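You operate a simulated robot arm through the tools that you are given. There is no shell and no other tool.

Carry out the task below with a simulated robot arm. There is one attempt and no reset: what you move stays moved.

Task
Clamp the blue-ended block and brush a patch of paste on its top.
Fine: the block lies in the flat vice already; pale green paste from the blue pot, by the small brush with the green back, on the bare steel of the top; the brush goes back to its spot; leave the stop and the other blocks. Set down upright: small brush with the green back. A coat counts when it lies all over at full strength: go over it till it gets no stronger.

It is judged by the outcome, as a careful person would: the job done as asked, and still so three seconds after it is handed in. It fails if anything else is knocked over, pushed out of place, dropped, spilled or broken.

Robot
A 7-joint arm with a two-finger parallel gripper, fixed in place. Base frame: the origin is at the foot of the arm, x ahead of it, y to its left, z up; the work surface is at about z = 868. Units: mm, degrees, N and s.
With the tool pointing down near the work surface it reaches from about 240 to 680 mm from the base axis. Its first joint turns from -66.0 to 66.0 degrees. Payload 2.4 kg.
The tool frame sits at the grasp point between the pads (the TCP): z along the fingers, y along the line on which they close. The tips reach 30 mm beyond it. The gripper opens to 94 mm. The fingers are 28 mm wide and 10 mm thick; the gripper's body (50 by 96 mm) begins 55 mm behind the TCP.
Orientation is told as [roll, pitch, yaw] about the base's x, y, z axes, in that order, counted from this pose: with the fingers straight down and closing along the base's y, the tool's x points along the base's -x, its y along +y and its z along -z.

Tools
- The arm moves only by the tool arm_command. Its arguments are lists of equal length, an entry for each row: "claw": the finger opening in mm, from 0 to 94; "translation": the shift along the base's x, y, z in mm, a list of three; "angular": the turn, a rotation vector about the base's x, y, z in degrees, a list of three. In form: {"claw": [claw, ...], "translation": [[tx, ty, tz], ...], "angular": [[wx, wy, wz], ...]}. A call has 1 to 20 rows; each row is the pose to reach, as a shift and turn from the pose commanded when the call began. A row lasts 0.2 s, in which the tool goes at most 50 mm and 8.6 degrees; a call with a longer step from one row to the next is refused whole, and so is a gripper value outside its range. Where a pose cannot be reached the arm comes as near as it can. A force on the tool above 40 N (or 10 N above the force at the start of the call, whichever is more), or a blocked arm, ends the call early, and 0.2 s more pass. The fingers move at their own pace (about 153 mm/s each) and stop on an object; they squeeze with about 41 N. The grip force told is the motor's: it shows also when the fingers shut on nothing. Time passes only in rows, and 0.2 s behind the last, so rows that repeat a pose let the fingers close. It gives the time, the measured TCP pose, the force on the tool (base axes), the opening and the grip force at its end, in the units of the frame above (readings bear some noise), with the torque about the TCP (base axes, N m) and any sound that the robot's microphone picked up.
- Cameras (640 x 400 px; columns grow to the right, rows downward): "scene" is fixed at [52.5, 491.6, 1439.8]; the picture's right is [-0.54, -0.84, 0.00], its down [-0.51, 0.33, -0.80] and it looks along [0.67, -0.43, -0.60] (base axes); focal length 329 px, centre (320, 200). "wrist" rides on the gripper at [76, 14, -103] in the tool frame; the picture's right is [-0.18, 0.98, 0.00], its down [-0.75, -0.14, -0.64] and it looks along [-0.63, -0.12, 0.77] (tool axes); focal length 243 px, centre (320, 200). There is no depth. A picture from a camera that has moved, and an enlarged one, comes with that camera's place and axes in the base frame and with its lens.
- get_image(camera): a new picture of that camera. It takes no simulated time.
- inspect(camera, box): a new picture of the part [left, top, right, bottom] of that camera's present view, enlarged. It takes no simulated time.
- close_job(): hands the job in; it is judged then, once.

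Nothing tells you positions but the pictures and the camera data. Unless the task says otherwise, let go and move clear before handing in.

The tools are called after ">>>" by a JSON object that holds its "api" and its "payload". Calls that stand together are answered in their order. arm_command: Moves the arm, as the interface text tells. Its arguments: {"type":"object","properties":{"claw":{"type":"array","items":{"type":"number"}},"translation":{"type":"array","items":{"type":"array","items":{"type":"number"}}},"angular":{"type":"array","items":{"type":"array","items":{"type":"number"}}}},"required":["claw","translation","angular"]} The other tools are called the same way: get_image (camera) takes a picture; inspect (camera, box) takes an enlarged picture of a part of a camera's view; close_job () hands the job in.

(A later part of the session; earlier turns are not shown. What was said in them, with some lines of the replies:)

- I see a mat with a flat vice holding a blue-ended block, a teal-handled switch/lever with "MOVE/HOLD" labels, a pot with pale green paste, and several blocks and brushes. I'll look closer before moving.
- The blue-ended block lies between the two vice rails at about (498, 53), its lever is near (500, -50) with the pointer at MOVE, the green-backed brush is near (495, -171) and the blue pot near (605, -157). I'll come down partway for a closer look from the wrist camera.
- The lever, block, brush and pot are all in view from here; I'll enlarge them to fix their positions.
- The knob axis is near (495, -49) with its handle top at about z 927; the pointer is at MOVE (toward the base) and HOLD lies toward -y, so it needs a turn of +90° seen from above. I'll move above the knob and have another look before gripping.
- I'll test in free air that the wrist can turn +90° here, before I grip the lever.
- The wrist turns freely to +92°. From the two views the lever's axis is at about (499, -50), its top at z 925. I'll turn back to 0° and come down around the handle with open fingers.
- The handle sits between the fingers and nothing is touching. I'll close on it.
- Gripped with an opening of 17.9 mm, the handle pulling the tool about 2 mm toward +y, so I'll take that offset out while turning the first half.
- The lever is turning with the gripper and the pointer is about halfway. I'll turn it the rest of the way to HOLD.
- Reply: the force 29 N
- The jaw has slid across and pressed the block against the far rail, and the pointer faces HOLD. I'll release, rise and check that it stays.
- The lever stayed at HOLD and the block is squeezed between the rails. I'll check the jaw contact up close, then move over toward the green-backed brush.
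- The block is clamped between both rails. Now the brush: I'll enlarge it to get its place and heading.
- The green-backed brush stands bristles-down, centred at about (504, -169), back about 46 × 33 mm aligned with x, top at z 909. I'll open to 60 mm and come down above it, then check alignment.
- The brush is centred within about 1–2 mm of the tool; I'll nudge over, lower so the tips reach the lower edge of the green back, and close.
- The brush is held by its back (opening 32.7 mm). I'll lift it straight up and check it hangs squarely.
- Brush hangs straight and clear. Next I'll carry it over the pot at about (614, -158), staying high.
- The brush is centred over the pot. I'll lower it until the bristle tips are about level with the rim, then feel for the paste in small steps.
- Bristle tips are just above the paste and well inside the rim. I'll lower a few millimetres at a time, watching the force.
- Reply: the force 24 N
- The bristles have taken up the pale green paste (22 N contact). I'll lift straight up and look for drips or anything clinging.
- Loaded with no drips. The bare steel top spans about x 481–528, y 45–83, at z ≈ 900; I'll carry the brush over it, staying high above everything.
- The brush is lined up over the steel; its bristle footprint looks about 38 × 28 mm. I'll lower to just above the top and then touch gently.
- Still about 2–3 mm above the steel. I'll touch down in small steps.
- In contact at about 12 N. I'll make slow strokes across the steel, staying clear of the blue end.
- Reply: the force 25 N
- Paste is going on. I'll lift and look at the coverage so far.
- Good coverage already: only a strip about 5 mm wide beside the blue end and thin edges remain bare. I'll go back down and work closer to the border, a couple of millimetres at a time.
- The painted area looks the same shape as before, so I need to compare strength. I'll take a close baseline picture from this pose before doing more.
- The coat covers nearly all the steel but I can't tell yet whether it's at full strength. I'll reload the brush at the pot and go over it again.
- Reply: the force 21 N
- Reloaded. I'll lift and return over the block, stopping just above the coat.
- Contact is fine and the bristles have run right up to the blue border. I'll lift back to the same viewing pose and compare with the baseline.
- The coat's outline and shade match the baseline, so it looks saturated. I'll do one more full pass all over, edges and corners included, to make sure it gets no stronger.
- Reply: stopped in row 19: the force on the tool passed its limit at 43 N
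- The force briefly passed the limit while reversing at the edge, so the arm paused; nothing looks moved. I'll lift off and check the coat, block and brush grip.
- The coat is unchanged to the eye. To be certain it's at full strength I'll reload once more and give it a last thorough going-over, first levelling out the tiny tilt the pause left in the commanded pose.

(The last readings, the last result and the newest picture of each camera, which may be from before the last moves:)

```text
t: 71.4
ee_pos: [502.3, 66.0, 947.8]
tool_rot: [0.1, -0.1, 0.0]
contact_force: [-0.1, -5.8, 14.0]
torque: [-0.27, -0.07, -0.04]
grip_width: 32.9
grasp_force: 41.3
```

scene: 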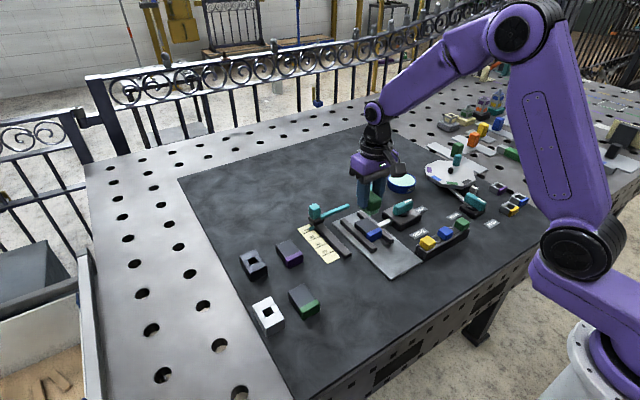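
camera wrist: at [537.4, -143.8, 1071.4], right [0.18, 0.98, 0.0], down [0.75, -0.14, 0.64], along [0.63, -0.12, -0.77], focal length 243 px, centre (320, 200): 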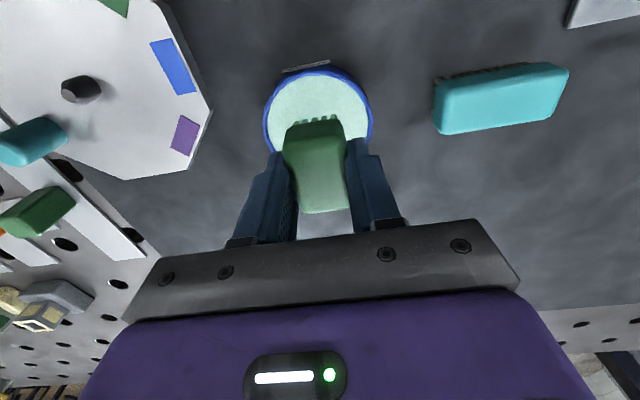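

Contact steady at 14 N. I'll cross-stroke along x as well so corners and edges get the same going-over, then lift.

>>> {"api": "arm_command", "payload": {"claw": [25, 25, 25, 25, 25, 25, 25, 25, 25, 25, 25, 25, 25, 25, 25, 25, 25, 25, 25, 25], "translation": [[0, 4, 0], [0, 6.5, 0], [3, 6.5, 0], [6, 6.5, 0], [3, 6.5, 0], [0, 6.5, 0], [0, 2, 0], [3, 0, 0], [6, 0, 0], [3, 0, 0], [0, 0, 0], [0, -5, 0], [0, -8, 0], [3, -8, 0], [6, -8, 0], [3, -8, 0], [0, -8, 0], [1, -4, 0], [2, 0, 0], [2, 0, 5]], "angular": [[0, 0, 0], [0, 0, 0], [0, 0, 0], [0, 0, 0], [0, 0, 0], [0, 0, 0], [0, 0, 0], [0, 0, 0], [0, 0, 0], [0, 0, 0], [0, 0, 0], [0, 0, 0], [0, 0, 0], [0, 0, 0], [0, 0, 0], [0, 0, 0], [0, 0, 0], [0, 0, 0], [0, 0, 0], [0, 0, 0]]}}

>>> {"api": "arm_command", "payload": {"claw": [25, 25, 25, 25, 25], "translation": [[0, 0, 8], [8, 0, 25], [20, 0, 45], [31, -2, 56], [31, -2, 56]], "angular": [[0, 0, 0], [0, 0, 0], [0, 0, 0], [0, 0, 0], [0, 0, 0]]}}

>>> {"api": "inspect", "payload": {"camera": "wrist", "box": [285, 25, 349, 105]}}

>>> {"api": "inspect", "payload": {"camera": "scene", "box": [352, 208, 384, 232]}}

>>> {"api": "inspect", "payload": {"camera": "scene", "box": [320, 160, 420, 250]}}

```text
t: 73.3
ee_pos: [506.2, 68.1, 948.5]
tool_rot: [0.1, 0.2, 0.1]
contact_force: [-1.6, -0.5, 7.7]
torque: [-0.01, -0.13, -0.02]
grip_width: 32.7
grasp_force: 40.8
stopped in row 9: the force on the tool passed its limit at 41 N (the readings are from after the stop); the commanded pose is now the measured one
```

```text
t: 74.5
ee_pos: [536.7, 66.2, 1003.3]
tool_rot: [0.1, 0.2, 0.0]
contact_force: [-0.7, 0.6, -0.6]
torque: [0.01, 0.03, 0.03]
grip_width: 32.6
grasp_force: 40.8
```

```text
5.00 times, centred on (317, 65) of wrist
camera zoom: at [459.5, 81.3, 1107.4], right [0.18, 0.98, 0.0], down [0.76, -0.14, 0.64], along [0.63, -0.12, -0.77], focal length 1213 px, centre (335, 875)
```

zoom: 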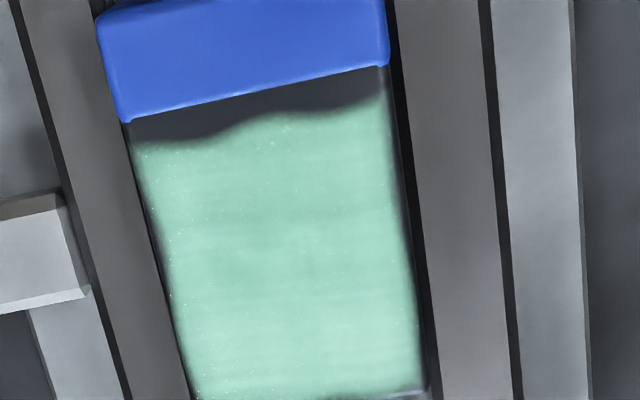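

```text
16.00 times, centred on (368, 220) of scene
camera zoom: at [52.5, 491.6, 1439.8], right [-0.54, -0.84, 0.0], down [-0.51, 0.33, -0.8], along [0.67, -0.43, -0.6], focal length 5268 px, centre (-448, -120)
```

zoom: 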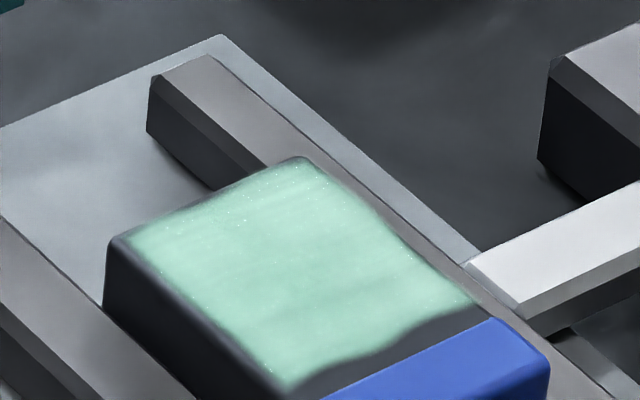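

```text
4.44 times, centred on (370, 205) of scene
camera zoom: at [52.5, 491.6, 1439.8], right [-0.54, -0.84, 0.0], down [-0.51, 0.33, -0.8], along [0.67, -0.43, -0.6], focal length 1463 px, centre (98, 178)
```

zoom: 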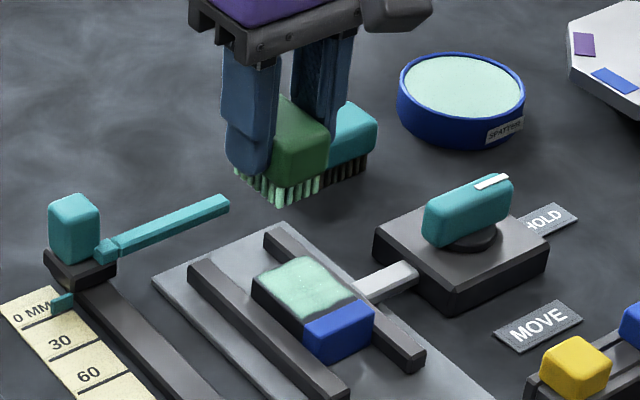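

The coat is at full strength: no change in outline or shade after repeated reloaded passes, and the blue end is clean. Now I'll level the tool and carry the brush back above its spot at about (505, -170).

>>> {"api": "arm_command", "payload": {"claw": [25, 25, 25, 25, 25, 25, 25, 25, 25, 25, 25, 25], "translation": [[0, 0, 0], [-2, -15, 0], [-5, -40, 0], [-9, -68, 0], [-13, -96, 0], [-17, -124, 0], [-21, -152, 0], [-24, -180, 0], [-28, -206, 0], [-30, -226, 0], [-31.2, -236.6, 0], [-31.2, -236.6, 0]], "angular": [[-0.1, -0.2, 0], [-0.1, -0.2, 0], [-0.1, -0.2, 0], [-0.1, -0.2, 0], [-0.1, -0.2, 0], [-0.1, -0.2, 0], [-0.1, -0.2, 0], [-0.1, -0.2, 0], [-0.1, -0.2, 0], [-0.1, -0.2, 0], [-0.1, -0.2, 0], [-0.1, -0.2, 0]]}}

>>> {"api": "get_image", "payload": {"camera": "wrist"}}

>>> {"api": "inspect", "payload": {"camera": "scene", "box": [360, 130, 500, 240]}}

```text
t: 77.1
ee_pos: [505.3, -169.3, 1004.6]
tool_rot: [0.0, 0.0, 0.1]
contact_force: [0.7, 0.1, -0.8]
torque: [-0.01, -0.02, -0.01]
grip_width: 33.0
grasp_force: 40.5
```

```text
taken
camera wrist: at [428.8, -155.7, 1108.3], right [0.18, 0.98, 0.0], down [0.75, -0.14, 0.64], along [0.63, -0.12, -0.77], focal length 243 px, centre (320, 200)
```

wrist: 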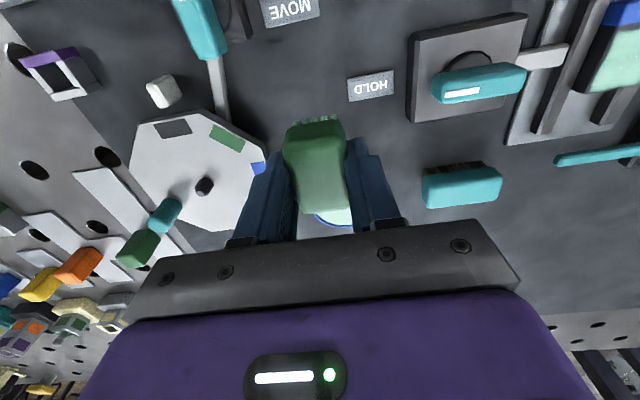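

```text
3.64 times, centred on (430, 185) of scene
camera zoom: at [52.5, 491.6, 1439.8], right [-0.54, -0.84, 0.0], down [-0.51, 0.33, -0.8], along [0.67, -0.43, -0.6], focal length 1197 px, centre (-80, 254)
```

zoom: 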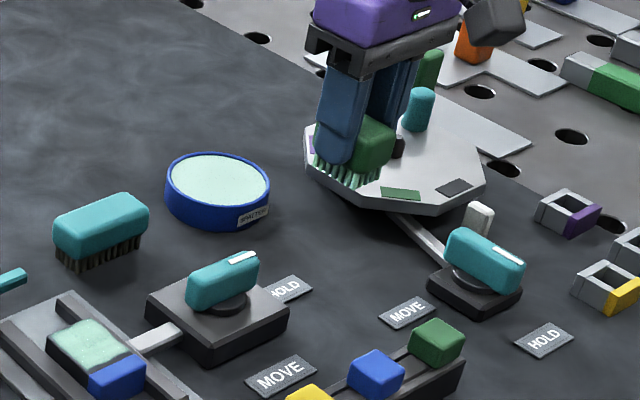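

Aligned with its spot within a millimetre. I'll lower it gently.

>>> {"api": "arm_command", "payload": {"claw": [25, 25, 25, 25, 25, 25, 25], "translation": [[0, -0.5, -20], [0, -0.5, -45], [0, -0.5, -65], [0, -0.5, -78], [0, -0.5, -83], [0, -0.5, -85], [0, -0.5, -85]], "angular": [[0, 0, 0], [0, 0, 0], [0, 0, 0], [0, 0, 0], [0, 0, 0], [0, 0, 0], [0, 0, 0]]}}

>>> {"api": "inspect", "payload": {"camera": "scene", "box": [380, 150, 480, 230]}}

```text
t: 78.7
ee_pos: [506.1, -170.8, 919.1]
tool_rot: [0.0, 0.1, 0.0]
contact_force: [0.7, 0.3, 0.0]
torque: [0.02, -0.03, 0.0]
grip_width: 32.9
grasp_force: 41.2
```

```text
5.00 times, centred on (430, 190) of scene
camera zoom: at [52.5, 491.6, 1439.8], right [-0.54, -0.84, 0.0], down [-0.51, 0.33, -0.8], along [0.67, -0.43, -0.6], focal length 1646 px, centre (-230, 250)
```

zoom: 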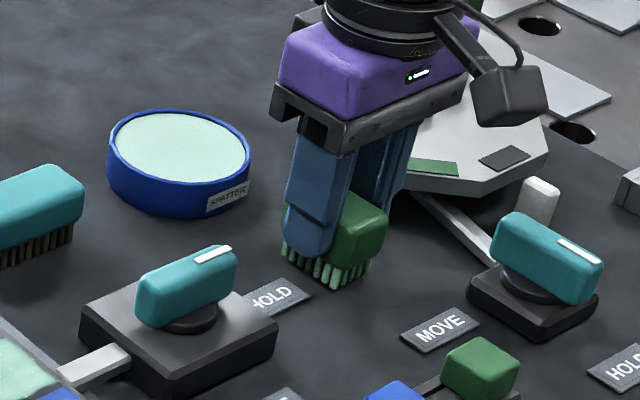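

>>> {"api": "arm_command", "payload": {"claw": [25, 25, 25], "translation": [[0, 0, -1], [0, 0, -2], [0, 0, -2]], "angular": [[0, 0, 0], [0, 0, 0], [0, 0, 0]]}}

```text
t: 79.5
ee_pos: [505.7, -170.8, 917.1]
tool_rot: [0.0, -0.1, 0.1]
contact_force: [0.0, 0.3, -0.8]
torque: [0.0, 0.02, -0.01]
grip_width: 33.0
grasp_force: 41.3
```

No contact yet, the bristles are just off the mat. I'll ease down a little further.

>>> {"api": "arm_command", "payload": {"claw": [25, 25, 25], "translation": [[0, 0, -0.7], [0, 0, -1.2], [0, 0, -1.2]], "angular": [[0, 0, 0], [0, 0, 0], [0, 0, 0]]}}

```text
t: 80.3
ee_pos: [505.5, -170.9, 916.5]
tool_rot: [-0.1, -0.1, 0.1]
contact_force: [-6.5, 1.6, 23.7]
torque: [0.15, 0.33, -0.01]
grip_width: 32.8
grasp_force: 41.0
```

It's on the mat (24 N). I'll ease off a bit, then open the fingers.

>>> {"api": "arm_command", "payload": {"claw": [25, 25], "translation": [[0, 0, 0.5], [0, 0, 0.9]], "angular": [[0, 0, 0], [0, 0, 0]]}}

```text
t: 80.9
ee_pos: [505.7, -171.0, 916.6]
tool_rot: [-0.1, -0.1, 0.1]
contact_force: [-3.4, -1.3, 15.5]
torque: [-0.06, 0.16, -0.03]
grip_width: 32.9
grasp_force: 41.3
```

>>> {"api": "arm_command", "payload": {"claw": [25, 25], "translation": [[0, 0, 0.4], [0, 0, 0.8]], "angular": [[0, 0, 0], [0, 0, 0]]}}

```text
t: 81.5
ee_pos: [506.1, -171.1, 915.9]
tool_rot: [0.0, 0.0, 0.1]
contact_force: [0.1, -0.7, 3.3]
torque: [-0.06, -0.07, -0.06]
grip_width: 32.9
grasp_force: 41.3
```

Light contact (3 N) and standing level. Now I'll open and stay still for a moment before rising.

>>> {"api": "arm_command", "payload": {"claw": [36, 42, 50, 56, 60, 60], "translation": [[0, 0, 0], [0, 0, 0], [0, 0, 0], [0, 0, 0], [0, 0, 0], [0, 0, 0]], "angular": [[0, 0, 0], [0, 0, 0], [0, 0, 0], [0, 0, 0], [0, 0, 0], [0, 0, 0]]}}

>>> {"api": "get_image", "payload": {"camera": "wrist"}}

>>> {"api": "inspect", "payload": {"camera": "scene", "box": [380, 150, 480, 230]}}

```text
t: 82.9
ee_pos: [506.1, -170.4, 916.7]
tool_rot: [0.0, -0.1, 0.1]
contact_force: [-0.6, 0.2, 0.6]
torque: [-0.01, -0.01, 0.02]
grip_width: 59.9
grasp_force: 0.1
```

```text
taken
camera wrist: at [429.2, -156.1, 1021.0], right [0.18, 0.98, 0.0], down [0.75, -0.14, 0.64], along [0.63, -0.12, -0.77], focal length 243 px, centre (320, 200)
```

wrist: 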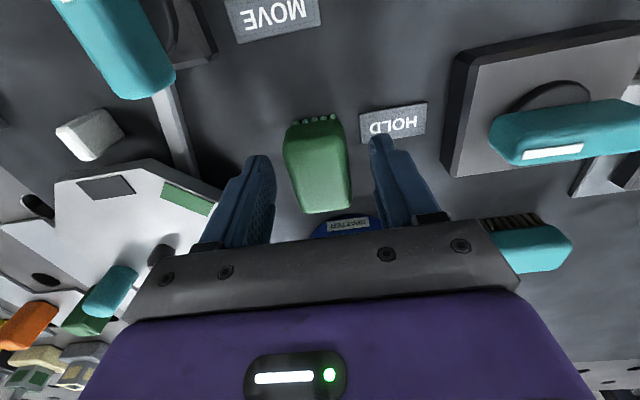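

```text
5.00 times, centred on (430, 190) of scene
camera zoom: at [52.5, 491.6, 1439.8], right [-0.54, -0.84, 0.0], down [-0.51, 0.33, -0.8], along [0.67, -0.43, -0.6], focal length 1646 px, centre (-230, 250)
```

zoom: 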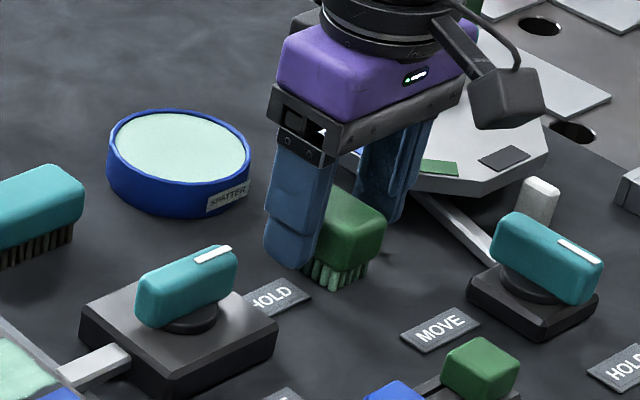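

The brush stands upright on its spot with the fingers free on both sides. I'll rise straight up and clear, then check everything.

>>> {"api": "arm_command", "payload": {"claw": [60, 60, 60, 60, 60, 60, 60, 60], "translation": [[0, 0, 10], [0, 0, 30], [0, 0, 60], [0, 0, 100], [0, 0, 140], [-20, 20, 180], [-40, 40, 220], [-40, 40, 220]], "angular": [[0, 0, 0], [0, 0, 0], [0, 0, 0], [0, 0, 0], [0, 0, 0], [0, 0, 0], [0, 0, 0], [0, 0, 0]]}}

>>> {"api": "get_image", "payload": {"camera": "scene"}}

>>> {"api": "inspect", "payload": {"camera": "scene", "box": [380, 160, 480, 240]}}

>>> {"api": "inspect", "payload": {"camera": "scene", "box": [300, 170, 430, 270]}}

>>> {"api": "get_image", "payload": {"camera": "wrist"}}

```text
t: 84.7
ee_pos: [467.2, -130.4, 1137.5]
tool_rot: [0.0, 0.0, 0.1]
contact_force: [-0.2, -0.1, 0.8]
torque: [0.0, -0.02, 0.0]
grip_width: 60.1
grasp_force: 0.0
```

```text
taken
```

scene: 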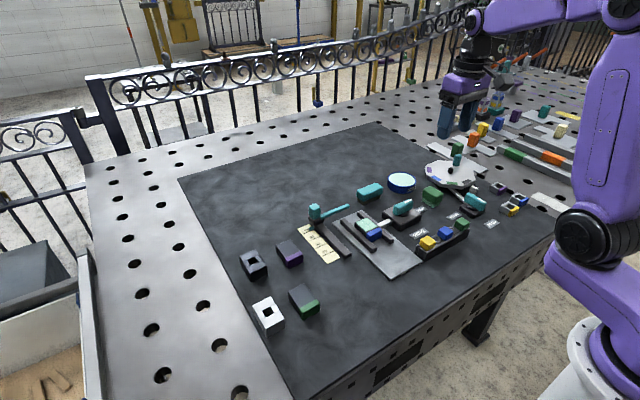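

```text
5.00 times, centred on (430, 200) of scene
camera zoom: at [52.5, 491.6, 1439.8], right [-0.54, -0.84, 0.0], down [-0.51, 0.33, -0.8], along [0.67, -0.43, -0.6], focal length 1646 px, centre (-230, 200)
```

zoom: 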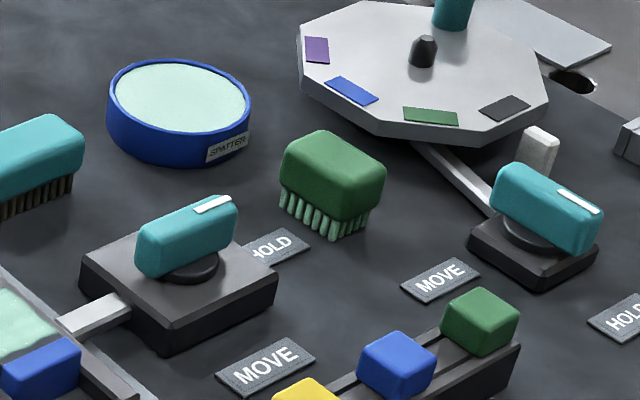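

```text
4.00 times, centred on (365, 220) of scene
camera zoom: at [52.5, 491.6, 1439.8], right [-0.54, -0.84, 0.0], down [-0.51, 0.33, -0.8], along [0.67, -0.43, -0.6], focal length 1317 px, centre (140, 120)
```

zoom: 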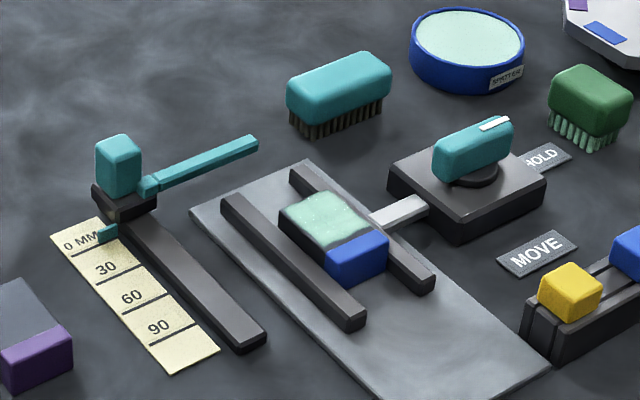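

```text
taken
camera wrist: at [390.8, -117.2, 1240.7], right [0.18, 0.98, 0.0], down [0.75, -0.14, 0.64], along [0.63, -0.12, -0.77], focal length 243 px, centre (320, 200)
```

wrist: 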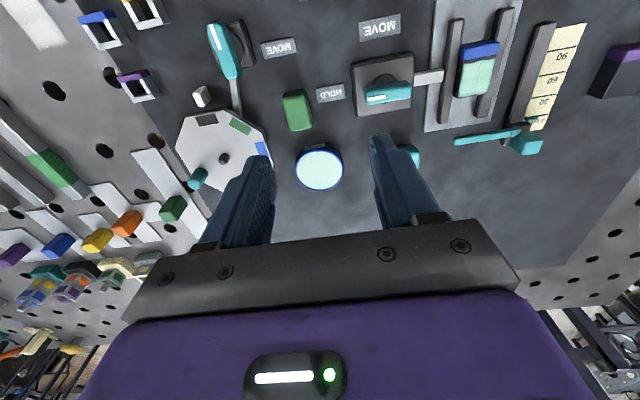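

Everything checks out. The lever is at HOLD with the block clamped, and an even pale green coat lies on the bare steel with the blue end clean. The green-backed brush stands upright on its original spot, the stop and the other blocks haven't moved, and the arm is clear, so I'm handing the job in.

>>> {"api": "close_job", "payload": {}}

```text
The job is handed in.
```

The job is handed in: the blue-ended block is clamped in the flat vice and its bare steel top has a pale green coat of paste from the blue pot.

- **Clamp:** I turned the vice lever to HOLD. The jaw pressed the block against the far rail, and it was still clamped after all the brushing.
- **Coat:** I loaded the brush three times and went over the top until its shade and outline stopped changing. A bare strip of about 5 mm remains beside the blue end. It didn't fill even with the bristles run right up to the border, and the blue end itself is clean.
- **Brush:** the small green-backed brush stands upright on its original spot, within about a millimetre. Its bristles still have paste on them.
- **Force stops:** the arm stopped itself twice when the force briefly passed 40 N during brushing. The pictures afterwards show nothing moved.
- **Everything else:** the stop and the other blocks were not touched, and I saw no drips or spills.
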